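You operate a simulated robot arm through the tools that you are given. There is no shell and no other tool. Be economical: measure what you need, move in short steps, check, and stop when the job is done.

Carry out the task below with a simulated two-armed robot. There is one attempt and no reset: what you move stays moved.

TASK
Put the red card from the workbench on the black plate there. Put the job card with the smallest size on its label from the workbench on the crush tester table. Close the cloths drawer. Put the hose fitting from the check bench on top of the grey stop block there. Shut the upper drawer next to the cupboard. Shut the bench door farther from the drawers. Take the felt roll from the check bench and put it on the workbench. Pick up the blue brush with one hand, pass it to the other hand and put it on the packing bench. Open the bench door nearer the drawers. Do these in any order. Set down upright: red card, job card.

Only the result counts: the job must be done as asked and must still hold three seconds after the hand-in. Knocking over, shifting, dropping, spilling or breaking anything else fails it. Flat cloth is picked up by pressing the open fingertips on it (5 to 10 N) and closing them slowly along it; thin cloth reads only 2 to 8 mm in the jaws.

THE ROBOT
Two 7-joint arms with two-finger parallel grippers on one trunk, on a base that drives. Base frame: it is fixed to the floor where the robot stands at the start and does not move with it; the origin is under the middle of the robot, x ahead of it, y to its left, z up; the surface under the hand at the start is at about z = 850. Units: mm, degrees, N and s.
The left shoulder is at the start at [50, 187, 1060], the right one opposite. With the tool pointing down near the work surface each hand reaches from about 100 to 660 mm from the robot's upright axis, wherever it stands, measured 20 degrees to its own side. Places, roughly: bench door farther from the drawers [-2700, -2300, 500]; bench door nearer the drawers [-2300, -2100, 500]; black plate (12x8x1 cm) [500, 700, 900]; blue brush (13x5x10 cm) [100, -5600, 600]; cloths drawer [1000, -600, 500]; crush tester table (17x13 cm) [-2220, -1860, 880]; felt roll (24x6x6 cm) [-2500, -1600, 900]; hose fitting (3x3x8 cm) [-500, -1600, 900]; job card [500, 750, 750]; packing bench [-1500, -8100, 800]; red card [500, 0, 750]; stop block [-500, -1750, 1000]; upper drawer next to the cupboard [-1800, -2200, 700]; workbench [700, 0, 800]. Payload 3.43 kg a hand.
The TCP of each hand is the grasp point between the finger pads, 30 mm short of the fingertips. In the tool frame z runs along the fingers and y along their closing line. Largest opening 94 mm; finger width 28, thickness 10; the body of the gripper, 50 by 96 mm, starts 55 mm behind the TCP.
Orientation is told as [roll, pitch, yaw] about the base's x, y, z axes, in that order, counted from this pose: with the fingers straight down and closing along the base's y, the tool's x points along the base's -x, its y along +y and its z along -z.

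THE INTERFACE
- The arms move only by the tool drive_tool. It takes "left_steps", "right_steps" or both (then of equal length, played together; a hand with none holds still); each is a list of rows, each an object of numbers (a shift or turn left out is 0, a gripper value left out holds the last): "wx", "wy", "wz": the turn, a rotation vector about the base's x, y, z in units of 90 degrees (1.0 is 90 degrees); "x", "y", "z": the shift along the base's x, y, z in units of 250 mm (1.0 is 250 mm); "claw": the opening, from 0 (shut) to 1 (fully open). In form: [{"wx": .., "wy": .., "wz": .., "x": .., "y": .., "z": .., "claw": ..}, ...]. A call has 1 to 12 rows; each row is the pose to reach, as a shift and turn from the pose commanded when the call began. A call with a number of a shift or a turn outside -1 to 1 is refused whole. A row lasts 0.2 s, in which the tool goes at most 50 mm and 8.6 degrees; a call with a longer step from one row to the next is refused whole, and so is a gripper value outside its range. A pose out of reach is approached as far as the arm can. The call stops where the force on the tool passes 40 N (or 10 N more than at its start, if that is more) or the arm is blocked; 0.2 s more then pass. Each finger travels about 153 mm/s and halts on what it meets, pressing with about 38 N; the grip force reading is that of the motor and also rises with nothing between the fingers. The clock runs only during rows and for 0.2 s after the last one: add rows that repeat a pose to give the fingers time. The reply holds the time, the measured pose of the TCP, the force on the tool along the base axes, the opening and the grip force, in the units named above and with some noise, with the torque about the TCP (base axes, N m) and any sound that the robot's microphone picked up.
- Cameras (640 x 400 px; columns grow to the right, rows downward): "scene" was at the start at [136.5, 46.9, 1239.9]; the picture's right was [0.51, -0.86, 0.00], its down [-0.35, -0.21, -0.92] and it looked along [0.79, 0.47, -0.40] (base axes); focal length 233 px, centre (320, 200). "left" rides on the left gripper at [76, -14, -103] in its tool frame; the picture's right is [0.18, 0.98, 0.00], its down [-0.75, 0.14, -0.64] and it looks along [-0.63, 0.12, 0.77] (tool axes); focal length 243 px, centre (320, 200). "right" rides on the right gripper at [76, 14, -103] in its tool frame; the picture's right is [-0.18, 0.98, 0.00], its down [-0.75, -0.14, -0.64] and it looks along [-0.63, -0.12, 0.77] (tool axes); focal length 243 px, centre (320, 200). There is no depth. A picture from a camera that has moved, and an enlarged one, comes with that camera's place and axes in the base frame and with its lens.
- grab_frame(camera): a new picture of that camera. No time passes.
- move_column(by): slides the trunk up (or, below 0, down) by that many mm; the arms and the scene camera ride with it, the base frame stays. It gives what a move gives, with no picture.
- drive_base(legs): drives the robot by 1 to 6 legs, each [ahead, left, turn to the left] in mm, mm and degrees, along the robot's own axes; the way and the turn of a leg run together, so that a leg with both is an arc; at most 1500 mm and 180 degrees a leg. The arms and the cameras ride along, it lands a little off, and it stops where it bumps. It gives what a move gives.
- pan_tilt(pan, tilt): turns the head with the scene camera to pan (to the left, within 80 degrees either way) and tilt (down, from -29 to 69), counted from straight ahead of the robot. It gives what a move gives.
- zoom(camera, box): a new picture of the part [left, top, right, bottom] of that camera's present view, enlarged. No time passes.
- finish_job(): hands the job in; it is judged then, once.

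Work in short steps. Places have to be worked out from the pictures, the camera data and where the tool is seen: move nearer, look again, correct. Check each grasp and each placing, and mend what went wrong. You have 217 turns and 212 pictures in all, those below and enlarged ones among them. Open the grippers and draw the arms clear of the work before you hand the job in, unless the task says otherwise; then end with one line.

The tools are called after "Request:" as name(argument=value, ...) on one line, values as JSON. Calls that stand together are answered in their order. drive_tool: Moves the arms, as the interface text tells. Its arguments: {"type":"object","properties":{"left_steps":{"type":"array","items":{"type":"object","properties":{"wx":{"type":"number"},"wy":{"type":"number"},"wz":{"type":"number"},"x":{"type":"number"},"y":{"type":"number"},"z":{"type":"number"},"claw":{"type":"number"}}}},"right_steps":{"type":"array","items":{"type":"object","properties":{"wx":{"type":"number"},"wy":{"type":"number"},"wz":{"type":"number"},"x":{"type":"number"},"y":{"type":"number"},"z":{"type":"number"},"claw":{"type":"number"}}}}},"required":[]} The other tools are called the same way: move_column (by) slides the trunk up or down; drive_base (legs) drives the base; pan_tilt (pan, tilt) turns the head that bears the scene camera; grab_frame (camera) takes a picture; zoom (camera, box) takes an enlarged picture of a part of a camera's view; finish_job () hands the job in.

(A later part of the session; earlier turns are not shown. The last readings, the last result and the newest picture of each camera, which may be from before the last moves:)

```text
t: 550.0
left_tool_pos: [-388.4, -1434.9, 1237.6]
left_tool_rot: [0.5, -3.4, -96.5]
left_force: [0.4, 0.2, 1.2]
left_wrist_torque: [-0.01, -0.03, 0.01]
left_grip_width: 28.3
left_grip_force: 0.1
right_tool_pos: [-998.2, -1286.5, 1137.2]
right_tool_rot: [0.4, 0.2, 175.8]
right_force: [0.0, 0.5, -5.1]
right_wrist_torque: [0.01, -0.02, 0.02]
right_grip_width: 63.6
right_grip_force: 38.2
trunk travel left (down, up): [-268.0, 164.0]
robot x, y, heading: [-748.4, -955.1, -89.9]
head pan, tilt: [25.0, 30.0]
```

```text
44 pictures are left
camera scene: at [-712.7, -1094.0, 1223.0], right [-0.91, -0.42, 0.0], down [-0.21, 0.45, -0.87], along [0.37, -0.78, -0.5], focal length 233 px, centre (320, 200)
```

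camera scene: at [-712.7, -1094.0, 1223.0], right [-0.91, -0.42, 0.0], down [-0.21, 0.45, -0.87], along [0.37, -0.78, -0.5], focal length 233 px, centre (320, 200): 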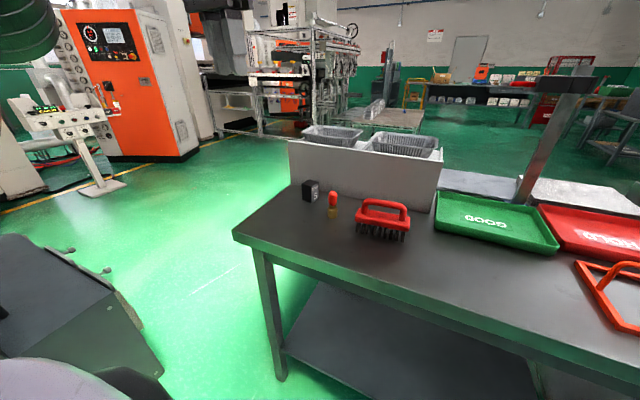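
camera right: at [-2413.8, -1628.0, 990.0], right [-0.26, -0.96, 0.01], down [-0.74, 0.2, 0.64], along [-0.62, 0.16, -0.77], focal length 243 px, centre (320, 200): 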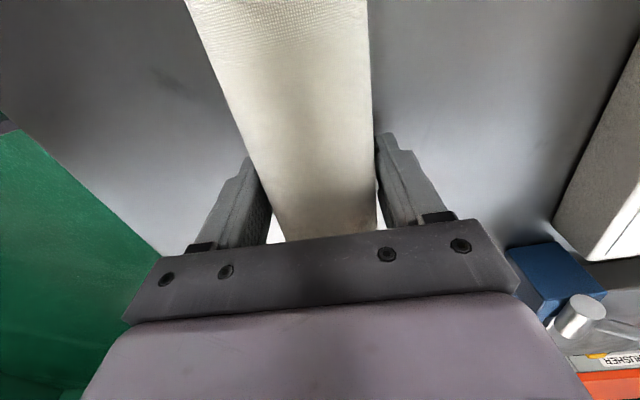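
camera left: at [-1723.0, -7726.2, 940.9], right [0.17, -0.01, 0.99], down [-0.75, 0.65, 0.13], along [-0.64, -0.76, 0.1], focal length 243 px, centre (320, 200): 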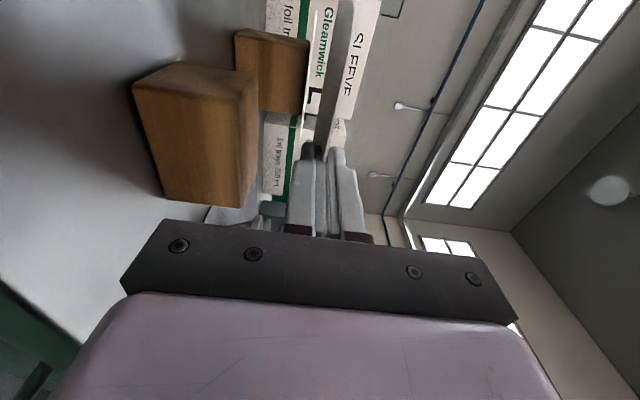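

Request:
zoom(camera="scene", box=[270, 110, 450, 260])

Request:
zoom(camera="scene", box=[440, 60, 640, 210])

```text
2.67 times, centred on (360, 185) of scene
camera zoom: at [-712.7, -1094.0, 1223.0], right [-0.91, -0.42, 0.0], down [-0.21, 0.45, -0.87], along [0.37, -0.78, -0.5], focal length 621 px, centre (213, 240)
```

zoom: 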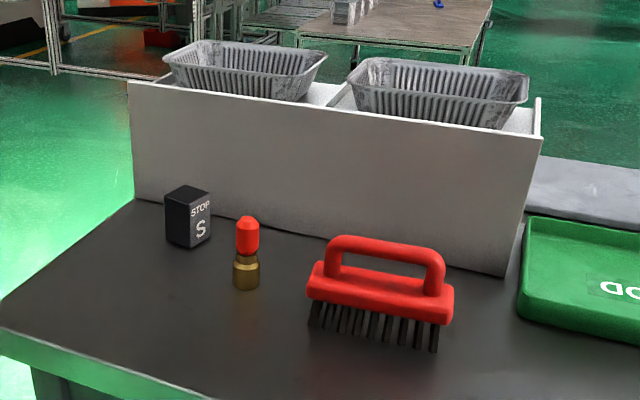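

```text
2.67 times, centred on (540, 135) of scene
camera zoom: at [-712.7, -1094.0, 1223.0], right [-0.91, -0.42, 0.0], down [-0.21, 0.45, -0.87], along [0.37, -0.78, -0.5], focal length 621 px, centre (-267, 373)
```

zoom: 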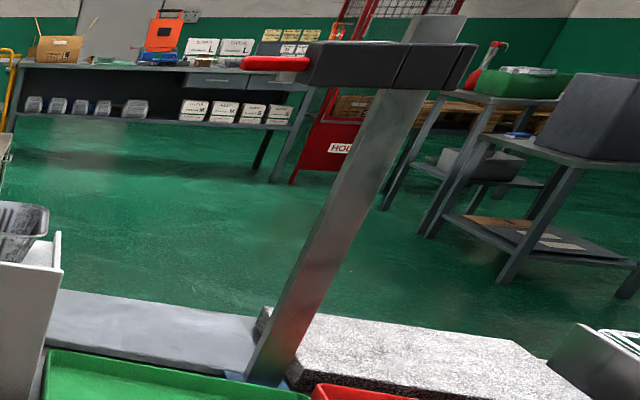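

Fitting (brass with red cap) ≈ (−510, −1604); the "STOP" block ≈ (−411, −1671), top z≈907. I drive up to the bench and bring the left hand above the fitting.

Request:
drive_base(legs=[[180, 0, 0]])

Request:
drive_tool(left_steps=[{"wx": 0.038, "wz": 0.04, "x": -0.12, "claw": 0.65}, {"wx": 0.038, "wz": 0.07, "x": -0.24, "z": -0.1, "claw": 0.65}, {"wx": 0.038, "wz": 0.07, "x": -0.36, "z": -0.25}, {"wx": 0.038, "wz": 0.07, "x": -0.48, "z": -0.4}, {"wx": 0.038, "wz": 0.07, "x": -0.488, "z": -0.55, "y": 0.04}, {"wx": 0.038, "wz": 0.07, "x": -0.488, "z": -0.7, "y": 0.04}, {"wx": 0.038, "wz": 0.07, "x": -0.488, "z": -0.8, "y": 0.04}, {"wx": 0.038, "wz": 0.07, "x": -0.488, "z": -0.8, "y": 0.04}])

Request:
grab_frame(camera="left")

```text
t: 551.5
left_tool_pos: [-387.8, -1614.9, 1237.3]
left_tool_rot: [0.5, -3.3, -96.5]
left_force: [0.5, 0.3, 0.5]
left_wrist_torque: [0.04, 0.0, 0.01]
left_grip_width: 28.2
left_grip_force: 0.0
right_tool_pos: [-996.9, -1465.6, 1138.3]
right_tool_rot: [0.2, 0.3, 176.0]
right_force: [-0.3, -0.8, -4.5]
right_wrist_torque: [0.0, 0.02, -0.01]
right_grip_width: 63.4
right_grip_force: 37.4
trunk travel left (down, up): [-268.0, 164.0]
robot x, y, heading: [-749.2, -1133.1, -90.4]
head pan, tilt: [25.0, 30.0]
```

```text
t: 553.3
left_tool_pos: [-467.9, -1709.4, 1110.5]
left_tool_rot: [0.6, 1.1, -94.9]
left_force: [-0.1, -1.0, -0.1]
left_wrist_torque: [-0.03, -0.04, -0.01]
left_grip_width: 61.1
left_grip_force: 0.0
left hand out of reach, approached as far as the arm can: row 1, 2, 3, 4, 5, 6, 7, 8
right_tool_pos: [-998.0, -1465.4, 1138.2]
right_tool_rot: [0.2, 0.2, 175.9]
right_force: [-0.6, -0.4, -4.2]
right_wrist_torque: [0.0, -0.05, 0.0]
right_grip_width: 63.7
right_grip_force: 38.1
trunk travel left (down, up): [-268.0, 164.0]
robot x, y, heading: [-747.9, -1132.8, -90.0]
head pan, tilt: [25.0, 30.0]
```

```text
41 pictures are left
camera left: at [-477.1, -1634.0, 1214.3], right [0.99, 0.1, 0.01], down [0.07, -0.78, 0.63], along [0.07, -0.62, -0.78], focal length 243 px, centre (320, 200)
```

left: 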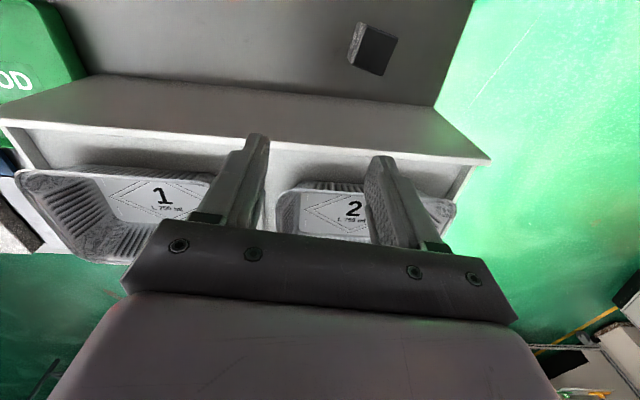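

The left wrist seems wound near a joint limit (from the earlier yaw turn). I unwind it by −90°, which is equally fine for gripping the fitting.

Request:
drive_tool(left_steps=[{"wz": -0.09, "z": 0.08}, {"wz": -0.18, "z": 0.16}, {"wz": -0.27, "z": 0.2}, {"wz": -0.36, "z": 0.2}, {"wz": -0.45, "z": 0.2, "y": 0.05}, {"wz": -0.54, "z": 0.2, "y": 0.1}, {"wz": -0.63, "z": 0.2, "y": 0.15}, {"wz": -0.72, "z": 0.2, "y": 0.2}, {"wz": -0.81, "z": 0.2, "y": 0.25}, {"wz": -0.9, "z": 0.2, "y": 0.3, "x": -0.05}, {"wz": -0.94, "z": 0.1, "y": 0.36, "x": -0.1}, {"wz": -0.94, "z": 0.0, "y": 0.42, "x": -0.17}])

Request:
grab_frame(camera="left")

```text
t: 555.9
left_tool_pos: [-508.7, -1606.7, 1108.8]
left_tool_rot: [0.6, 1.2, -179.6]
left_force: [-0.7, 0.5, 0.5]
left_wrist_torque: [0.0, 0.0, 0.03]
left_grip_width: 61.0
left_grip_force: 0.1
left hand out of reach, approached as far as the arm can: row 1, 2, 3, 4, 5
right_tool_pos: [-997.2, -1465.2, 1137.8]
right_tool_rot: [0.2, 0.1, 175.9]
right_force: [-0.5, 0.0, -3.9]
right_wrist_torque: [0.03, 0.0, 0.04]
right_grip_width: 63.5
right_grip_force: 37.2
trunk travel left (down, up): [-268.0, 164.0]
robot x, y, heading: [-752.5, -1127.9, -90.0]
head pan, tilt: [25.0, 30.0]
```

```text
40 pictures are left
camera left: at [-435.0, -1591.3, 1212.8], right [0.19, -0.98, 0.01], down [-0.77, -0.14, 0.63], along [-0.61, -0.13, -0.78], focal length 243 px, centre (320, 200)
```

left: 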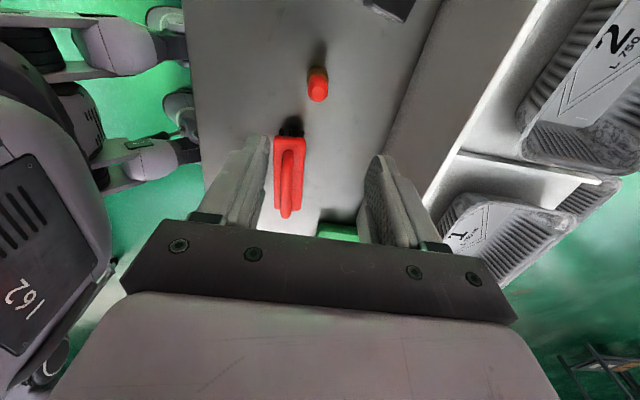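

Fitting at ≈ (−502, −1605). I descend to z≈900 and grip it.

Request:
drive_tool(left_steps=[{"x": 0.027, "y": 0.007, "z": -0.15}, {"x": 0.027, "y": 0.007, "z": -0.3}, {"x": 0.027, "y": 0.007, "z": -0.45}, {"x": 0.027, "y": 0.007, "z": -0.6}, {"x": 0.027, "y": 0.007, "z": -0.74}, {"x": 0.027, "y": 0.007, "z": -0.82}, {"x": 0.027, "y": 0.007, "z": -0.82, "claw": 0.45}, {"x": 0.027, "y": 0.007, "z": -0.82, "claw": 0.3}, {"x": 0.027, "y": 0.007, "z": -0.82, "claw": 0.15}, {"x": 0.027, "y": 0.007, "z": -0.82, "claw": 0.15}])

Request:
grab_frame(camera="left")

```text
t: 558.1
left_tool_pos: [-502.1, -1607.0, 903.6]
left_tool_rot: [0.5, 1.2, -179.6]
left_force: [1.4, 0.9, -0.1]
left_wrist_torque: [0.0, -0.01, 0.02]
left_grip_width: 27.3
left_grip_force: 37.9
right_tool_pos: [-997.4, -1465.0, 1138.1]
right_tool_rot: [0.3, 0.1, 175.8]
right_force: [0.2, -0.2, -4.2]
right_wrist_torque: [0.0, -0.05, 0.01]
right_grip_width: 63.3
right_grip_force: 38.0
trunk travel left (down, up): [-268.0, 164.0]
robot x, y, heading: [-751.0, -1129.9, -90.2]
head pan, tilt: [25.0, 30.0]
```

```text
39 pictures are left
camera left: at [-427.5, -1589.6, 1007.8], right [0.19, -0.98, 0.01], down [-0.77, -0.14, 0.63], along [-0.61, -0.13, -0.78], focal length 243 px, centre (320, 200)
```

left: 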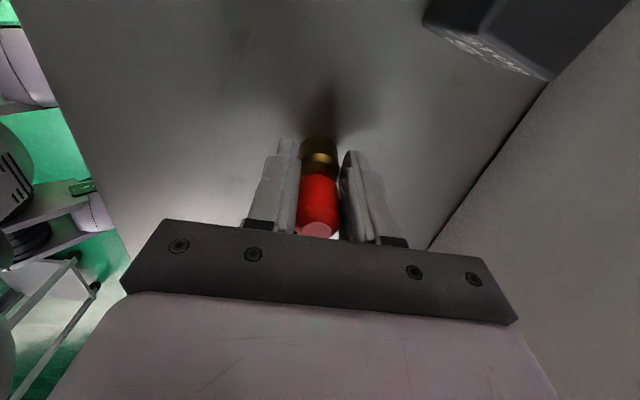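

Held (27 mm). I lift and move over the estimated stop block position, then look.

Request:
drive_tool(left_steps=[{"z": 0.15}, {"z": 0.3}, {"z": 0.45}, {"z": 0.56}, {"z": 0.56, "x": 0.1, "y": -0.08}, {"z": 0.56, "x": 0.22, "y": -0.16}, {"z": 0.56, "x": 0.36, "y": -0.256}, {"z": 0.56, "x": 0.36, "y": -0.256}])

Request:
grab_frame(camera="left")

Request:
zoom(camera="scene", box=[200, 100, 400, 260])

```text
t: 559.9
left_tool_pos: [-412.6, -1668.5, 1043.5]
left_tool_rot: [0.6, 1.2, -179.6]
left_force: [-0.8, -0.2, -0.7]
left_wrist_torque: [0.01, -0.03, -0.03]
left_grip_width: 27.4
left_grip_force: 38.2
right_tool_pos: [-997.3, -1465.6, 1137.5]
right_tool_rot: [0.4, 0.2, 176.0]
right_force: [0.0, 0.1, -3.6]
right_wrist_torque: [0.03, -0.02, -0.02]
right_grip_width: 63.5
right_grip_force: 38.2
trunk travel left (down, up): [-268.0, 164.0]
robot x, y, heading: [-748.2, -1132.4, -90.0]
head pan, tilt: [25.0, 30.0]
```

```text
38 pictures are left
camera left: at [-337.6, -1653.2, 1147.4], right [0.19, -0.98, 0.01], down [-0.77, -0.14, 0.63], along [-0.61, -0.13, -0.78], focal length 243 px, centre (320, 200)
```

left: 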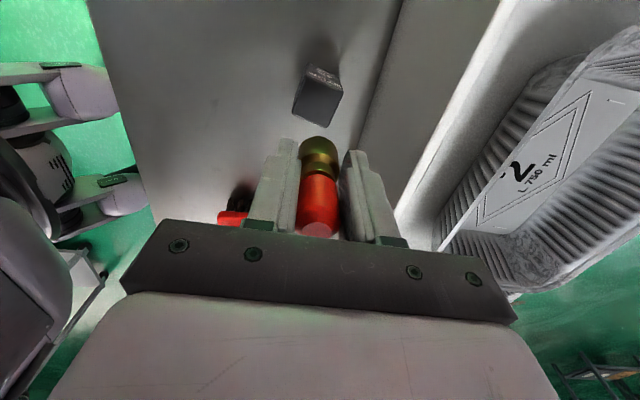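

```text
2.50 times, centred on (300, 180) of scene
camera zoom: at [-712.6, -1273.3, 1223.0], right [-0.91, -0.42, 0.0], down [-0.21, 0.45, -0.87], along [0.37, -0.78, -0.5], focal length 582 px, centre (370, 250)
```

zoom: 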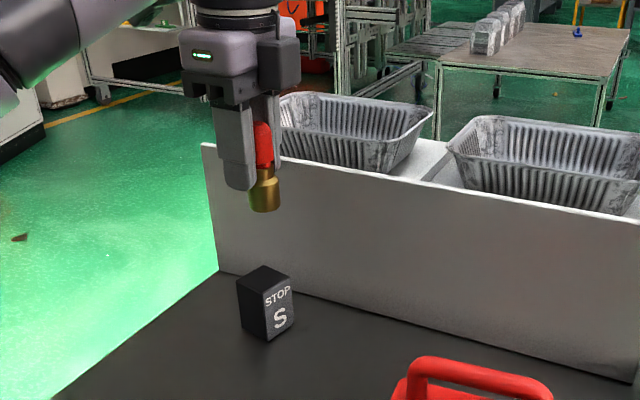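

Both views put the block's top centre at ≈ (−409, −1669). I lower to just above it, then step down to contact.

Request:
drive_tool(left_steps=[{"x": 0.013, "z": -0.1}, {"x": 0.013, "z": -0.2}, {"x": 0.013, "z": -0.27}, {"x": 0.013, "z": -0.3}, {"x": 0.013, "z": -0.315}, {"x": 0.013, "z": -0.325}, {"x": 0.013, "z": -0.325}])

Request:
zoom(camera="scene", box=[240, 150, 340, 240])

```text
t: 561.5
left_tool_pos: [-408.0, -1669.9, 962.8]
left_tool_rot: [0.7, 1.3, -179.5]
left_force: [1.8, -1.3, 8.2]
left_wrist_torque: [0.09, -0.03, -0.02]
left_grip_width: 27.1
left_grip_force: 38.2
right_tool_pos: [-997.9, -1465.9, 1138.0]
right_tool_rot: [0.4, 0.2, 175.9]
right_force: [-0.5, 0.1, -4.1]
right_wrist_torque: [0.0, -0.04, 0.0]
right_grip_width: 63.6
right_grip_force: 38.2
trunk travel left (down, up): [-268.0, 164.0]
robot x, y, heading: [-752.9, -1133.9, -90.2]
head pan, tilt: [25.0, 30.0]
```

```text
4.44 times, centred on (290, 195) of scene
camera zoom: at [-712.8, -1272.6, 1223.2], right [-0.91, -0.42, 0.0], down [-0.21, 0.45, -0.87], along [0.37, -0.79, -0.5], focal length 1035 px, centre (453, 222)
```

zoom: 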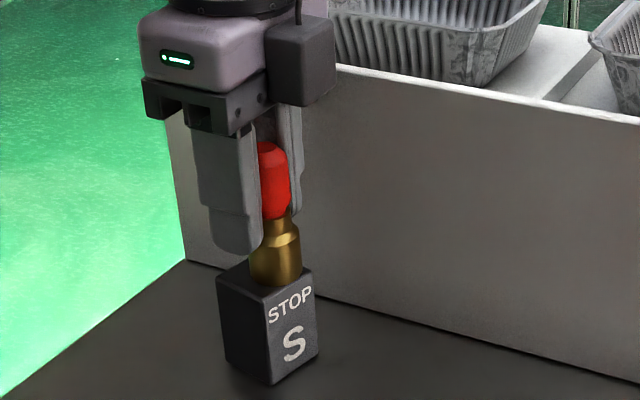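

Contact (8 N), centred. I ease, release and rise straight up.

Request:
drive_tool(left_steps=[{"z": 0.006}, {"z": 0.006, "claw": 0.35}, {"z": 0.006, "claw": 0.5}, {"z": 0.006, "claw": 0.62}, {"z": 0.006, "claw": 0.62}, {"z": 0.1, "claw": 0.62}, {"z": 0.25, "claw": 0.62}, {"z": 0.42, "claw": 0.62}, {"z": 0.6, "claw": 0.62}, {"z": 0.75, "claw": 0.62}])

Request:
zoom(camera="scene", box=[240, 150, 340, 240])

```text
t: 563.7
left_tool_pos: [-409.6, -1668.4, 1150.3]
left_tool_rot: [0.7, 1.2, -179.5]
left_force: [-0.1, -0.9, -0.6]
left_wrist_torque: [0.02, 0.01, 0.0]
left_grip_width: 58.1
left_grip_force: 0.1
right_tool_pos: [-999.2, -1465.2, 1137.8]
right_tool_rot: [0.3, 0.3, 176.0]
right_force: [0.2, 0.4, -4.6]
right_wrist_torque: [-0.03, -0.05, -0.03]
right_grip_width: 63.5
right_grip_force: 37.9
trunk travel left (down, up): [-268.0, 164.0]
robot x, y, heading: [-750.0, -1131.6, -90.1]
head pan, tilt: [25.0, 30.0]
```

```text
4.44 times, centred on (290, 195) of scene
camera zoom: at [-713.3, -1272.9, 1223.0], right [-0.91, -0.42, 0.0], down [-0.21, 0.45, -0.87], along [0.37, -0.78, -0.5], focal length 1035 px, centre (453, 222)
```

zoom: 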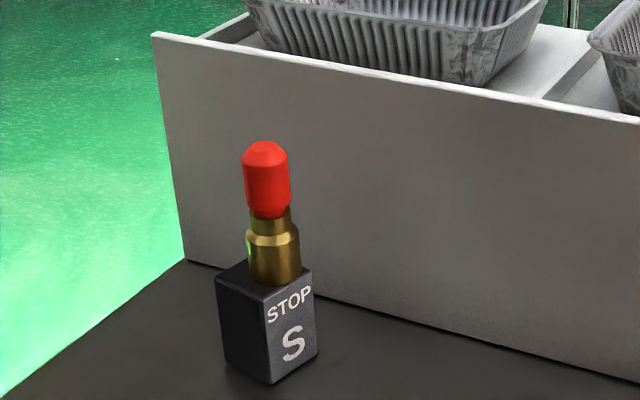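

The fitting stands on the stop block. Now I carry the felt roll to the workbench.

Request:
drive_base(legs=[[-930, 0, 0], [0, 0, 90], [0, 490, 0], [690, 0, 0]])

Request:
pan_tilt(pan=-20, tilt=40)

Request:
grab_frame(camera="scene")

```text
t: 580.2
left_tool_pos: [483.5, 621.3, 1148.7]
left_tool_rot: [0.6, 1.2, -89.9]
left_force: [-0.4, -0.2, 0.0]
left_wrist_torque: [0.0, 0.0, 0.01]
left_grip_width: 58.4
left_grip_force: 0.0
right_tool_pos: [274.7, 34.6, 1137.7]
right_tool_rot: [0.2, 0.2, -94.6]
right_force: [0.3, 0.0, -4.4]
right_wrist_torque: [0.04, 0.02, -0.03]
right_grip_width: 63.6
right_grip_force: 37.3
trunk travel left (down, up): [-268.0, 164.0]
robot x, y, heading: [-55.0, 286.7, -0.6]
head pan, tilt: [25.0, 30.0]
```

```text
t: 581.3
left_tool_pos: [482.7, 621.5, 1149.2]
left_tool_rot: [0.6, 1.2, -90.0]
left_force: [-0.1, 0.1, 1.2]
left_wrist_torque: [-0.01, -0.04, 0.02]
left_grip_width: 58.4
left_grip_force: 0.0
right_tool_pos: [273.7, 34.9, 1137.6]
right_tool_rot: [0.3, 0.2, -94.6]
right_force: [0.1, 0.1, -3.9]
right_wrist_torque: [-0.01, -0.02, 0.01]
right_grip_width: 63.7
right_grip_force: 38.3
trunk travel left (down, up): [-268.0, 164.0]
robot x, y, heading: [-61.9, 286.2, -0.4]
head pan, tilt: [-20.0, 40.0]
```

```text
34 pictures are left
camera scene: at [79.5, 255.1, 1207.6], right [-0.35, -0.94, 0.0], down [-0.6, 0.22, -0.77], along [0.72, -0.27, -0.64], focal length 233 px, centre (320, 200)
```

scene: 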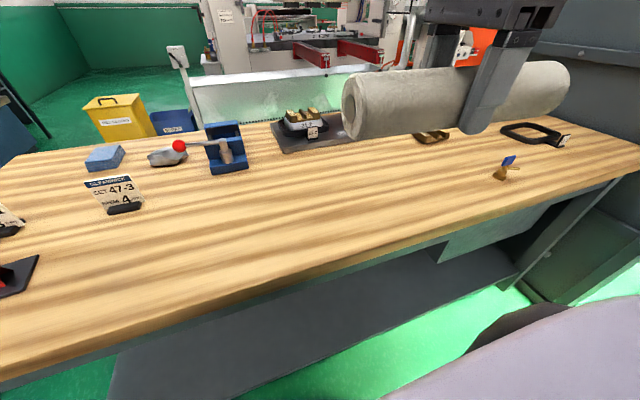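

The bench front is free. I extend the right hand over (470, 35) and lower the roll to just above the surface.

Request:
drive_tool(right_steps=[{"x": 0.15}, {"x": 0.3}, {"x": 0.45}, {"x": 0.6}, {"x": 0.75, "z": -0.1}, {"x": 0.78, "z": -0.25}, {"x": 0.78, "z": -0.4}, {"x": 0.78, "z": -0.55}, {"x": 0.78, "z": -0.7}, {"x": 0.78, "z": -0.85}, {"x": 0.78, "z": -0.94}, {"x": 0.78, "z": -0.97}])

Request:
drive_tool(right_steps=[{"z": -0.01}, {"z": -0.018}, {"z": -0.026}, {"z": -0.026}])

```text
t: 583.9
left_tool_pos: [482.4, 621.1, 1148.6]
left_tool_rot: [0.6, 1.3, -90.0]
left_force: [-0.4, -0.5, 0.2]
left_wrist_torque: [-0.02, 0.01, 0.0]
left_grip_width: 58.3
left_grip_force: 0.0
right_tool_pos: [468.4, 34.6, 894.7]
right_tool_rot: [0.3, 0.2, -94.7]
right_force: [-0.4, 0.4, -4.6]
right_wrist_torque: [0.02, 0.04, 0.04]
right_grip_width: 63.5
right_grip_force: 37.7
right hand out of reach, approached as far as the arm can: row 4, 5, 6
trunk travel left (down, up): [-268.0, 164.0]
robot x, y, heading: [-55.6, 283.7, -0.6]
head pan, tilt: [-20.0, 40.0]
```

```text
t: 584.9
left_tool_pos: [483.5, 622.8, 1149.8]
left_tool_rot: [0.6, 1.2, -90.1]
left_force: [0.3, -0.1, 0.3]
left_wrist_torque: [0.01, -0.03, -0.02]
left_grip_width: 58.5
left_grip_force: 0.1
right_tool_pos: [466.5, 34.0, 888.1]
right_tool_rot: [0.4, 0.2, -94.6]
right_force: [-0.4, -0.2, -4.2]
right_wrist_torque: [0.0, -0.01, 0.01]
right_grip_width: 63.4
right_grip_force: 38.7
trunk travel left (down, up): [-268.0, 164.0]
robot x, y, heading: [-56.8, 281.8, -0.8]
head pan, tilt: [-20.0, 40.0]
```

No contact yet (weight 4.2 N still on the hand). I step down further.

Request:
drive_tool(right_steps=[{"z": -0.004}, {"z": -0.008}, {"z": -0.012}, {"z": -0.016}, {"z": -0.016}])

```text
t: 586.1
left_tool_pos: [482.4, 621.7, 1149.2]
left_tool_rot: [0.6, 1.2, -90.0]
left_force: [0.4, -0.3, 0.1]
left_wrist_torque: [0.02, -0.02, -0.01]
left_grip_width: 57.9
left_grip_force: 0.1
right_tool_pos: [467.3, 34.6, 887.0]
right_tool_rot: [0.7, 0.3, -94.5]
right_force: [2.3, -2.6, 8.9]
right_wrist_torque: [-0.1, 0.03, 0.14]
right_grip_width: 63.5
right_grip_force: 38.2
trunk travel left (down, up): [-268.0, 164.0]
robot x, y, heading: [-59.1, 287.2, -0.6]
head pan, tilt: [-20.0, 40.0]
```

Contact. I ease, open evenly, and lift away.

Request:
drive_tool(right_steps=[{"z": 0.008}, {"z": 0.008, "claw": 0.72}, {"z": 0.008, "claw": 0.8}, {"z": 0.008, "claw": 0.95}, {"z": 0.008, "claw": 1.0}, {"z": 0.1, "claw": 1}, {"z": 0.25, "claw": 1}, {"z": 0.4, "claw": 1}, {"z": 0.6, "claw": 1}, {"z": 0.8, "claw": 1}])

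Request:
grab_frame(camera="scene")

```text
t: 588.3
left_tool_pos: [483.1, 621.2, 1148.2]
left_tool_rot: [0.6, 1.2, -90.0]
left_force: [0.1, 0.4, -0.9]
left_wrist_torque: [-0.01, 0.03, -0.03]
left_grip_width: 58.1
left_grip_force: 0.1
right_tool_pos: [460.3, 33.5, 1052.8]
right_tool_rot: [0.3, 0.2, -94.6]
right_force: [-0.7, -0.2, 0.2]
right_wrist_torque: [-0.01, -0.02, 0.02]
right_grip_width: 94.0
right_grip_force: 0.1
right hand out of reach, approached as far as the arm can: row 10
trunk travel left (down, up): [-268.0, 164.0]
robot x, y, heading: [-59.6, 284.3, -0.7]
head pan, tilt: [-20.0, 40.0]
```

```text
33 pictures are left
camera scene: at [79.5, 255.2, 1207.6], right [-0.35, -0.94, 0.0], down [-0.6, 0.22, -0.77], along [0.72, -0.27, -0.64], focal length 233 px, centre (320, 200)
```

scene: 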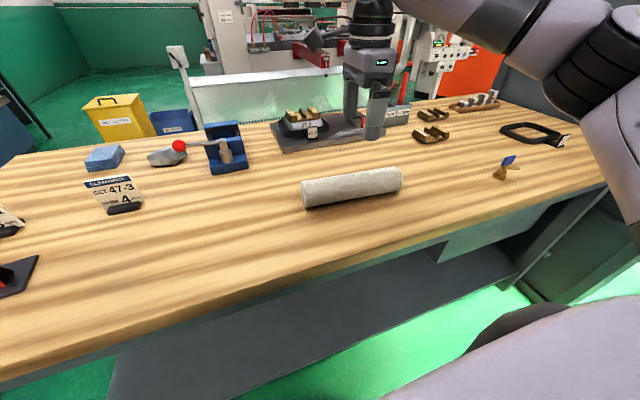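

The felt roll is on the workbench. Finally the cloths drawer: I retract the right hand, back off, and look under the right end of the workbench.

Request:
drive_tool(right_steps=[{"x": -0.15, "z": 0.1}, {"x": -0.3, "z": 0.15}, {"x": -0.45, "z": 0.15}, {"x": -0.55, "z": 0.15}])

Request:
drive_base(legs=[[-600, 0, 0], [0, -500, 0]])

Request:
pan_tilt(pan=-12, tilt=20)

Request:
grab_frame(camera="scene")

```text
t: 589.3
left_tool_pos: [481.9, 622.2, 1149.8]
left_tool_rot: [0.6, 1.2, -90.0]
left_force: [-0.2, -0.2, 0.3]
left_wrist_torque: [0.02, -0.01, -0.02]
left_grip_width: 58.4
left_grip_force: 0.0
right_tool_pos: [321.5, 32.6, 1090.8]
right_tool_rot: [0.3, 0.2, -94.5]
right_force: [0.5, -0.1, 0.5]
right_wrist_torque: [0.01, 0.01, 0.04]
right_grip_width: 94.2
right_grip_force: 0.1
trunk travel left (down, up): [-268.0, 164.0]
robot x, y, heading: [-60.2, 282.0, -0.5]
head pan, tilt: [-20.0, 40.0]
```

```text
t: 597.2
left_tool_pos: [-116.7, 123.9, 1149.8]
left_tool_rot: [0.6, 1.2, -89.9]
left_force: [-0.2, 0.2, -0.3]
left_wrist_torque: [0.0, 0.01, 0.0]
left_grip_width: 58.1
left_grip_force: 0.0
right_tool_pos: [-278.1, -463.2, 1091.1]
right_tool_rot: [0.3, 0.2, -94.5]
right_force: [-0.6, -0.4, -0.3]
right_wrist_torque: [0.01, -0.03, 0.0]
right_grip_width: 94.1
right_grip_force: 0.0
trunk travel left (down, up): [-268.0, 164.0]
robot x, y, heading: [-656.2, -211.9, -0.2]
head pan, tilt: [-20.0, 40.0]
```

```text
t: 598.0
left_tool_pos: [-117.3, 125.4, 1150.2]
left_tool_rot: [0.6, 1.2, -89.9]
left_force: [0.0, -0.2, -0.1]
left_wrist_torque: [0.03, 0.0, -0.01]
left_grip_width: 58.4
left_grip_force: 0.1
right_tool_pos: [-278.2, -463.7, 1090.7]
right_tool_rot: [0.3, 0.2, -94.5]
right_force: [-0.1, 0.2, -0.5]
right_wrist_torque: [0.01, -0.01, 0.03]
right_grip_width: 94.3
right_grip_force: 0.2
trunk travel left (down, up): [-268.0, 164.0]
robot x, y, heading: [-655.6, -211.6, -0.6]
head pan, tilt: [-12.0, 20.0]
```

```text
32 pictures are left
camera scene: at [-509.3, -232.1, 1239.0], right [-0.22, -0.98, 0.0], down [-0.33, 0.07, -0.94], along [0.92, -0.2, -0.34], focal length 233 px, centre (320, 200)
```

scene: 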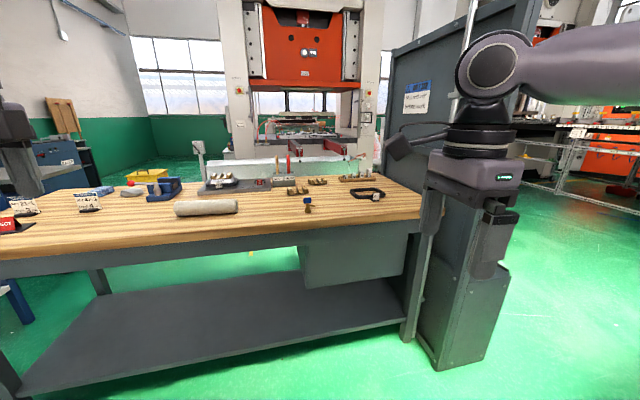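

Request:
zoom(camera="scene", box=[270, 160, 470, 360])

```text
2.00 times, centred on (370, 260) of scene
camera zoom: at [-509.3, -232.1, 1239.0], right [-0.22, -0.98, 0.0], down [-0.33, 0.07, -0.94], along [0.92, -0.2, -0.34], focal length 466 px, centre (220, 80)
```

zoom: 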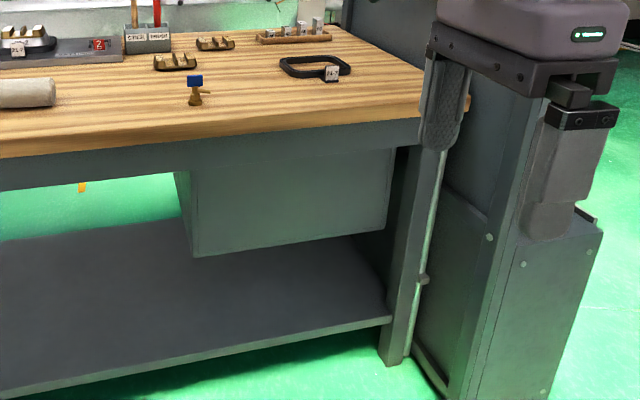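

The drawer's front must be on the far side of the workbench. I check the passage around the left end of the bench: drive to (−450, 950) and look.

Request:
drive_base(legs=[[0, 1160, 0.5], [200, 0, 0]])

Request:
pan_tilt(pan=10, tilt=25)

Request:
grab_frame(camera="scene")

```text
t: 609.6
left_tool_pos: [78.3, 1288.3, 1149.5]
left_tool_rot: [0.7, 1.2, -89.1]
left_force: [0.4, -0.2, -0.4]
left_wrist_torque: [0.02, 0.03, -0.01]
left_grip_width: 58.5
left_grip_force: 0.0
right_tool_pos: [-73.9, 697.2, 1090.9]
right_tool_rot: [0.3, 0.1, -93.7]
right_force: [-0.3, -1.2, 0.8]
right_wrist_torque: [0.0, 0.0, -0.02]
right_grip_width: 93.9
right_grip_force: 0.0
trunk travel left (down, up): [-268.0, 164.0]
robot x, y, heading: [-454.2, 944.7, 0.5]
head pan, tilt: [-12.0, 20.0]
```

```text
t: 610.5
left_tool_pos: [77.5, 1288.4, 1149.2]
left_tool_rot: [0.6, 1.2, -89.2]
left_force: [0.6, -0.4, 0.6]
left_wrist_torque: [0.01, -0.03, -0.01]
left_grip_width: 58.1
left_grip_force: 0.2
right_tool_pos: [-73.0, 696.8, 1089.5]
right_tool_rot: [0.4, 0.2, -93.7]
right_force: [0.6, -0.3, -0.3]
right_wrist_torque: [0.01, 0.01, 0.05]
right_grip_width: 94.1
right_grip_force: 0.1
trunk travel left (down, up): [-268.0, 164.0]
robot x, y, heading: [-453.9, 939.5, 0.4]
head pan, tilt: [10.0, 25.0]
```

```text
30 pictures are left
camera scene: at [-309.4, 960.5, 1231.0], right [0.18, -0.98, 0.0], down [-0.42, -0.08, -0.91], along [0.89, 0.16, -0.42], focal length 233 px, centre (320, 200)
```

scene: 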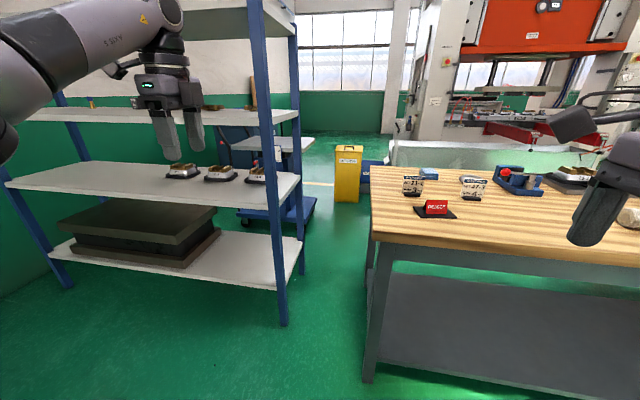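

The left passage is only ~410 mm wide and the gap by the cabinet is too tight, so I take the long safe route: back around the check bench via the wall corridor to reach the far side of the workbench. First to the corridor.

Request:
drive_base(legs=[[0, -1500, -0.4], [0, -330, 0], [0, 0, 180], [1500, 0, 0], [1500, 0, 0], [720, 0, 0]])

Request:
drive_base(legs=[[0, 0, 90], [1500, 0, 0], [1500, 0, 0], [390, 0, 0], [0, 0, 90], [1500, 0, 0]])

```text
t: 651.9
left_tool_pos: [-4717.0, -1258.4, 1149.0]
left_tool_rot: [0.6, 1.3, 90.8]
left_force: [0.2, 0.6, 0.1]
left_wrist_torque: [-0.03, -0.04, -0.04]
left_grip_width: 58.4
left_grip_force: 0.1
right_tool_pos: [-4561.4, -666.6, 1091.3]
right_tool_rot: [0.3, 0.2, 86.1]
right_force: [-0.3, -0.2, 0.6]
right_wrist_torque: [0.0, 0.02, -0.02]
right_grip_width: 93.9
right_grip_force: 0.1
trunk travel left (down, up): [-268.0, 164.0]
robot x, y, heading: [-4179.1, -915.7, -179.8]
head pan, tilt: [10.0, 25.0]
```

```text
t: 683.1
left_tool_pos: [-2103.8, -3941.0, 1148.8]
left_tool_rot: [0.7, 1.1, -89.2]
left_force: [0.0, -0.5, -0.5]
left_wrist_torque: [-0.04, -0.02, -0.01]
left_grip_width: 58.0
left_grip_force: 0.1
right_tool_pos: [-2253.7, -4531.0, 1090.5]
right_tool_rot: [0.4, 0.2, -93.7]
right_force: [-0.3, -0.4, -0.6]
right_wrist_torque: [-0.01, 0.02, -0.01]
right_grip_width: 94.1
right_grip_force: 0.0
trunk travel left (down, up): [-268.0, 164.0]
robot x, y, heading: [-2640.2, -4282.6, 0.5]
head pan, tilt: [10.0, 25.0]
```

Next leg: diagonally across the open floor toward the south-east of the grey cabinet, then look.

Request:
drive_base(legs=[[0, 0, 29], [1500, 0, 0], [1500, 0, 0], [150, 0, 0]])

Request:
pan_tilt(pan=5, tilt=18)

Request:
grab_frame(camera="scene")

```text
t: 700.0
left_tool_pos: [423.9, -2195.6, 1149.6]
left_tool_rot: [0.6, 1.2, -60.8]
left_force: [0.4, 0.1, -0.8]
left_wrist_torque: [-0.03, -0.01, -0.03]
left_grip_width: 58.3
left_grip_force: 0.0
right_tool_pos: [569.6, -2789.7, 1090.8]
right_tool_rot: [0.2, 0.2, -65.4]
right_force: [0.2, 0.6, -0.6]
right_wrist_torque: [-0.03, 0.0, 0.01]
right_grip_width: 93.6
right_grip_force: 0.0
trunk travel left (down, up): [-268.0, 164.0]
robot x, y, heading: [118.3, -2752.8, 28.5]
head pan, tilt: [10.0, 25.0]
```

```text
t: 700.7
left_tool_pos: [424.5, -2195.1, 1149.0]
left_tool_rot: [0.6, 1.3, -60.8]
left_force: [-0.4, -0.5, 0.1]
left_wrist_torque: [0.01, -0.03, 0.01]
left_grip_width: 58.5
left_grip_force: 0.1
right_tool_pos: [569.3, -2789.7, 1091.3]
right_tool_rot: [0.4, 0.2, -65.5]
right_force: [-0.7, -0.5, 0.5]
right_wrist_torque: [-0.02, 0.02, 0.0]
right_grip_width: 94.0
right_grip_force: 0.1
trunk travel left (down, up): [-268.0, 164.0]
robot x, y, heading: [114.4, -2749.2, 28.5]
head pan, tilt: [5.0, 18.0]
```

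```text
29 pictures are left
camera scene: at [243.2, -2673.4, 1242.3], right [0.55, -0.83, 0.0], down [-0.26, -0.17, -0.95], along [0.79, 0.53, -0.31], focal length 233 px, centre (320, 200)
```

scene: 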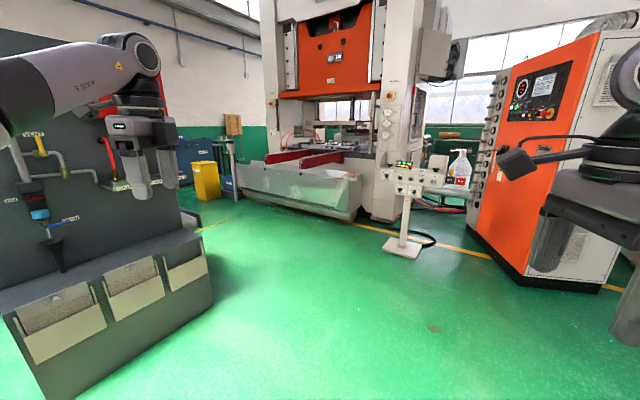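

The cabinet ends at x≈980 and there's ample room beyond. I drive round it to the far side of the workbench and face it.

Request:
drive_base(legs=[[0, 0, 10.6], [1500, 0, 0], [520, 0, 0], [0, 0, 141], [0, -850, 0]])

Request:
pan_tilt(pan=0, tilt=28)

Request:
grab_frame(camera="scene")

```text
t: 724.8
left_tool_pos: [1149.1, -960.8, 1150.5]
left_tool_rot: [0.6, 1.2, 89.9]
left_force: [-0.4, -0.1, -0.9]
left_wrist_torque: [0.04, 0.02, 0.01]
left_grip_width: 58.2
left_grip_force: 0.0
right_tool_pos: [1310.3, -371.9, 1090.8]
right_tool_rot: [0.4, 0.1, 85.2]
right_force: [-0.2, 0.3, -0.5]
right_wrist_torque: [-0.01, -0.01, 0.0]
right_grip_width: 94.0
right_grip_force: 0.2
trunk travel left (down, up): [-268.0, 164.0]
robot x, y, heading: [1694.9, -623.8, 179.4]
head pan, tilt: [5.0, 18.0]
```

```text
t: 725.5
left_tool_pos: [1150.5, -960.2, 1150.4]
left_tool_rot: [0.7, 1.2, 89.9]
left_force: [-0.4, 0.0, 0.3]
left_wrist_torque: [0.01, 0.0, 0.0]
left_grip_width: 58.3
left_grip_force: 0.2
right_tool_pos: [1311.4, -370.0, 1090.9]
right_tool_rot: [0.4, 0.2, 85.2]
right_force: [0.1, 0.7, 0.4]
right_wrist_torque: [0.0, 0.0, -0.02]
right_grip_width: 94.3
right_grip_force: 0.0
trunk travel left (down, up): [-268.0, 164.0]
robot x, y, heading: [1690.9, -625.5, 179.2]
head pan, tilt: [0.0, 28.0]
```

```text
28 pictures are left
camera scene: at [1539.2, -623.6, 1226.2], right [0.01, 1.0, 0.0], down [0.47, 0.0, -0.88], along [-0.88, 0.01, -0.47], focal length 233 px, centre (320, 200)
```

scene: 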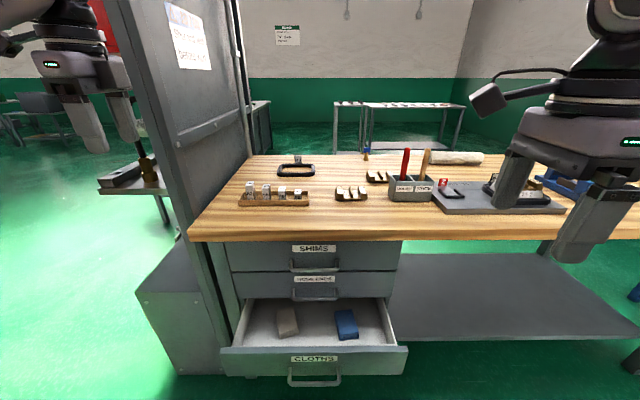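

The CLOTHS drawer (bottom) stands open: front at x≈1166, y≈−630, z 425–570. I'll push it with a horizontal right hand. First I unwind the right hand's yaw, close it, and tuck the left.

Request:
drive_tool(right_steps=[{"wz": 0.09, "claw": 0.5}, {"wz": 0.18, "claw": 0}, {"wz": 0.27, "claw": 0}, {"wz": 0.36, "claw": 0}, {"wz": 0.45, "claw": 0}, {"wz": 0.54, "claw": 0}, {"wz": 0.63, "claw": 0}, {"wz": 0.72, "claw": 0}, {"wz": 0.81, "claw": 0}, {"wz": 0.9, "claw": 0}, {"wz": 0.99, "claw": 0}, {"wz": 1.04, "claw": 0}], left_steps=[{"x": 0.05}, {"x": 0.1}, {"x": 0.15}, {"x": 0.2}, {"x": 0.25}, {"x": 0.3}, {"x": 0.35}, {"x": 0.4}, {"x": 0.45}, {"x": 0.5}, {"x": 0.55}, {"x": 0.6}])

Request:
drive_tool(right_steps=[{"wy": 0.09, "x": -0.04}, {"wy": 0.18, "x": -0.08}, {"wy": 0.27, "x": -0.12}, {"wy": 0.36, "x": -0.16}, {"wy": 0.45, "x": -0.2}, {"wy": 0.54, "x": -0.24}, {"wy": 0.63, "x": -0.28}, {"wy": 0.72, "x": -0.32}, {"wy": 0.81, "x": -0.36}, {"wy": 0.9, "x": -0.4}, {"wy": 0.98, "x": -0.4}, {"wy": 0.98, "x": -0.4}])

Request:
drive_base(legs=[[-50, 260, 0.6]])

Request:
move_column(by=-260)

```text
refused: 1.04 is not a number from -1 to 1
```

```text
t: 728.1
left_tool_pos: [1149.3, -959.4, 1150.3]
left_tool_rot: [0.6, 1.1, 89.9]
left_force: [0.0, -0.2, 0.3]
left_wrist_torque: [0.0, 0.01, -0.01]
left_grip_width: 58.4
left_grip_force: 0.0
right_tool_pos: [1218.1, -333.4, 1142.4]
right_tool_rot: [88.5, 4.5, 90.1]
right_force: [0.2, -0.5, -0.7]
right_wrist_torque: [0.02, 0.02, 0.04]
right_grip_width: 93.8
right_grip_force: 0.0
right hand out of reach, approached as far as the arm can: row 10, 11, 12
trunk travel left (down, up): [-268.0, 164.0]
robot x, y, heading: [1692.2, -624.4, 179.2]
head pan, tilt: [0.0, 28.0]
```

```text
t: 731.0
left_tool_pos: [1201.0, -1224.6, 1149.5]
left_tool_rot: [0.5, 1.2, 90.4]
left_force: [-0.2, 0.2, -0.9]
left_wrist_torque: [0.01, 0.01, 0.01]
left_grip_width: 58.2
left_grip_force: 0.0
right_tool_pos: [1264.9, -597.6, 1142.6]
right_tool_rot: [88.4, 4.5, 90.6]
right_force: [0.3, 0.0, -0.3]
right_wrist_torque: [0.03, 0.01, -0.01]
right_grip_width: 93.5
right_grip_force: 0.1
trunk travel left (down, up): [-268.0, 164.0]
robot x, y, heading: [1736.8, -886.7, 179.7]
head pan, tilt: [0.0, 28.0]
```

```text
t: 733.6
left_tool_pos: [1201.1, -1223.8, 889.3]
left_tool_rot: [0.6, 1.2, 90.3]
left_force: [0.4, -0.5, 0.8]
left_wrist_torque: [0.0, 0.01, 0.01]
left_grip_width: 58.2
left_grip_force: 0.0
right_tool_pos: [1266.1, -598.5, 882.4]
right_tool_rot: [88.4, 4.5, 90.6]
right_force: [0.3, -0.5, -0.2]
right_wrist_torque: [0.02, 0.02, -0.05]
right_grip_width: 94.0
right_grip_force: 0.0
trunk travel left (down, up): [-8.0, 424.0]
robot x, y, heading: [1735.6, -883.7, 180.0]
head pan, tilt: [0.0, 28.0]
```

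The hand is already pointing forward (closing vertically), which is fine for pushing. I close it and lower to z≈530 in front of the drawer.

Request:
drive_tool(right_steps=[{"claw": 0.4, "z": -0.1}, {"claw": 0, "z": -0.2}, {"claw": 0, "z": -0.3}, {"claw": 0, "z": -0.4}, {"claw": 0, "z": -0.5}, {"claw": 0, "z": -0.6}, {"claw": 0, "z": -0.7}, {"claw": 0, "z": -0.8}, {"claw": 0, "z": -0.9}, {"claw": 0, "z": -0.98}])

Request:
drive_tool(right_steps=[{"z": -0.1, "y": -0.03}, {"z": -0.2, "y": -0.06}, {"z": -0.3, "y": -0.1}, {"z": -0.41, "y": -0.13}, {"z": -0.41, "y": -0.13}])

Request:
pan_tilt(pan=-20, tilt=35)

Request:
grab_frame(camera="scene")

```text
t: 735.8
left_tool_pos: [1201.2, -1224.9, 889.3]
left_tool_rot: [0.6, 1.2, 90.4]
left_force: [-1.0, 0.5, -0.6]
left_wrist_torque: [0.01, -0.01, -0.01]
left_grip_width: 58.4
left_grip_force: 0.0
right_tool_pos: [1266.2, -597.8, 639.8]
right_tool_rot: [88.6, 4.4, 90.7]
right_force: [0.5, 0.4, 0.0]
right_wrist_torque: [0.01, 0.01, 0.05]
right_grip_width: 0.2
right_grip_force: 33.3
right hand out of reach, approached as far as the arm can: row 1, 2, 3, 4, 5, 6, 7
trunk travel left (down, up): [-8.0, 424.0]
robot x, y, heading: [1738.6, -888.5, 180.0]
head pan, tilt: [0.0, 28.0]
```

```text
t: 737.0
left_tool_pos: [1200.7, -1220.8, 891.0]
left_tool_rot: [0.7, 1.4, 90.4]
left_force: [-0.3, 0.5, 0.2]
left_wrist_torque: [-0.02, 0.0, -0.01]
left_grip_width: 58.5
left_grip_force: 0.0
right_tool_pos: [1262.9, -625.1, 533.7]
right_tool_rot: [88.4, 3.5, 90.8]
right_force: [0.0, 0.1, -1.1]
right_wrist_torque: [0.0, -0.02, 0.0]
right_grip_width: 0.0
right_grip_force: 33.1
trunk travel left (down, up): [-8.0, 424.0]
robot x, y, heading: [1739.6, -884.9, 180.1]
head pan, tilt: [0.0, 28.0]
```

```text
t: 737.9
left_tool_pos: [1201.3, -1221.8, 891.5]
left_tool_rot: [0.5, 1.5, 90.5]
left_force: [-0.2, 1.2, 0.4]
left_wrist_torque: [0.03, 0.01, 0.0]
left_grip_width: 58.3
left_grip_force: 0.1
right_tool_pos: [1264.0, -624.6, 532.8]
right_tool_rot: [88.3, 3.5, 90.9]
right_force: [-0.3, -0.9, -0.4]
right_wrist_torque: [-0.04, -0.01, 0.0]
right_grip_width: 0.0
right_grip_force: 33.4
trunk travel left (down, up): [-8.0, 424.0]
robot x, y, heading: [1739.3, -883.9, 179.8]
head pan, tilt: [-20.0, 35.0]
```

```text
27 pictures are left
camera scene: at [1595.6, -852.0, 955.2], right [0.34, 0.94, 0.0], down [0.54, -0.2, -0.82], along [-0.77, 0.28, -0.58], focal length 233 px, centre (320, 200)
```

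scene: 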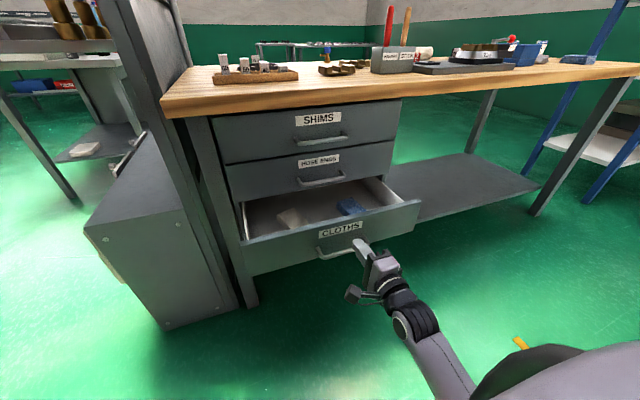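

Tip is in front of the label, handle lower at z≈500. I raise 12 mm, drive 45 mm ahead, then push.

Request:
drive_tool(right_steps=[{"z": 0.048}, {"z": 0.048}])

Request:
drive_base(legs=[[45, 0, 0]])

Request:
drive_tool(right_steps=[{"x": -0.06}, {"x": -0.12}, {"x": -0.18}, {"x": -0.24}, {"x": -0.3}, {"x": -0.36}, {"x": -0.42}, {"x": -0.48}, {"x": -0.54}, {"x": -0.6}, {"x": -0.65}])

Request:
grab_frame(camera="scene")

```text
t: 738.5
left_tool_pos: [1200.8, -1219.3, 892.2]
left_tool_rot: [0.6, 1.5, 90.4]
left_force: [1.0, 0.5, -0.1]
left_wrist_torque: [0.01, 0.01, 0.01]
left_grip_width: 58.2
left_grip_force: 0.0
right_tool_pos: [1266.1, -625.7, 544.8]
right_tool_rot: [88.2, 3.0, 91.0]
right_force: [1.1, -0.7, -0.2]
right_wrist_torque: [0.0, 0.0, -0.02]
right_grip_width: 0.0
right_grip_force: 33.2
trunk travel left (down, up): [-8.0, 424.0]
robot x, y, heading: [1735.0, -881.4, 179.9]
head pan, tilt: [-20.0, 35.0]
```

```text
t: 739.4
left_tool_pos: [1157.5, -1220.3, 892.8]
left_tool_rot: [0.8, 1.4, 90.3]
left_force: [-0.5, 0.6, 0.3]
left_wrist_torque: [-0.03, -0.01, 0.01]
left_grip_width: 58.1
left_grip_force: 0.0
right_tool_pos: [1220.1, -623.9, 544.8]
right_tool_rot: [88.3, 3.0, 91.0]
right_force: [0.1, -0.8, 0.4]
right_wrist_torque: [0.02, 0.01, 0.01]
right_grip_width: 0.1
right_grip_force: 32.8
trunk travel left (down, up): [-8.0, 424.0]
robot x, y, heading: [1693.0, -883.7, 179.8]
head pan, tilt: [-20.0, 35.0]
```

```text
t: 742.0
left_tool_pos: [1156.1, -1222.8, 890.3]
left_tool_rot: [0.6, 1.4, 90.5]
left_force: [0.2, -0.3, -0.2]
left_wrist_torque: [0.01, 0.0, 0.02]
left_grip_width: 58.3
left_grip_force: 0.1
right_tool_pos: [1064.6, -578.6, 533.4]
right_tool_rot: [86.7, -3.7, 89.2]
right_force: [1.2, -1.2, -0.3]
right_wrist_torque: [0.0, 0.01, 0.01]
right_grip_width: 0.0
right_grip_force: 32.5
trunk travel left (down, up): [-8.0, 424.0]
robot x, y, heading: [1698.0, -886.3, 179.8]
head pan, tilt: [-20.0, 35.0]
stopped in row 11 (right hand): the arm was blocked; the commanded pose is now the measured one
```

```text
26 pictures are left
camera scene: at [1551.7, -853.3, 955.7], right [0.34, 0.94, 0.0], down [0.54, -0.2, -0.82], along [-0.77, 0.28, -0.57], focal length 233 px, centre (320, 200)
```

scene: 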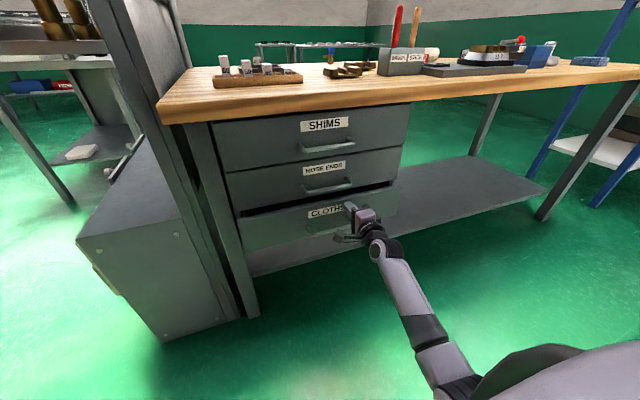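

Nearly shut; the arm is at its limit, so I push the rest by driving slowly ahead in small steps.

Request:
drive_base(legs=[[15, 0, 0], [10, 0, 0], [10, 0, 0], [10, 0, 0]])

Request:
zoom(camera="scene", box=[180, 90, 440, 290])

```text
t: 743.8
left_tool_pos: [1115.7, -1223.8, 888.6]
left_tool_rot: [0.7, 1.3, 90.5]
left_force: [0.1, -0.8, 0.3]
left_wrist_torque: [0.01, -0.04, -0.03]
left_grip_width: 58.4
left_grip_force: 0.1
right_tool_pos: [1025.7, -577.2, 535.4]
right_tool_rot: [87.1, -3.9, 89.3]
right_force: [6.0, -0.8, 1.1]
right_wrist_torque: [-0.04, 0.11, 0.11]
right_grip_width: 0.0
right_grip_force: 32.8
trunk travel left (down, up): [-8.0, 424.0]
robot x, y, heading: [1656.6, -885.4, 179.6]
head pan, tilt: [-20.0, 35.0]
stopped in leg 4: the force on the tool passed its limit at 107 N (the readings are from after the stop); the commanded pose is now the measured one
```

```text
2.00 times, centred on (310, 190) of scene
camera zoom: at [1512.4, -854.4, 955.2], right [0.34, 0.94, 0.0], down [0.54, -0.2, -0.82], along [-0.77, 0.28, -0.57], focal length 466 px, centre (340, 220)
```

zoom: 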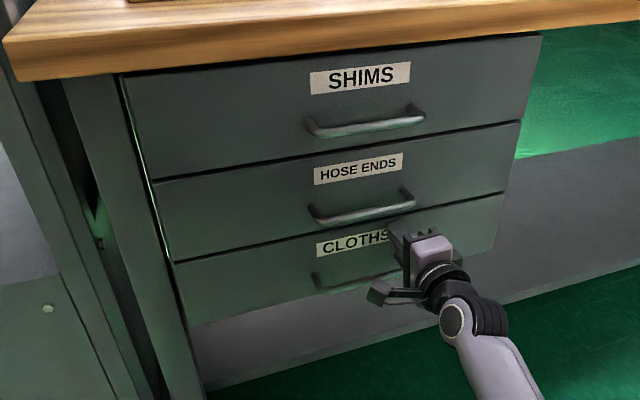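

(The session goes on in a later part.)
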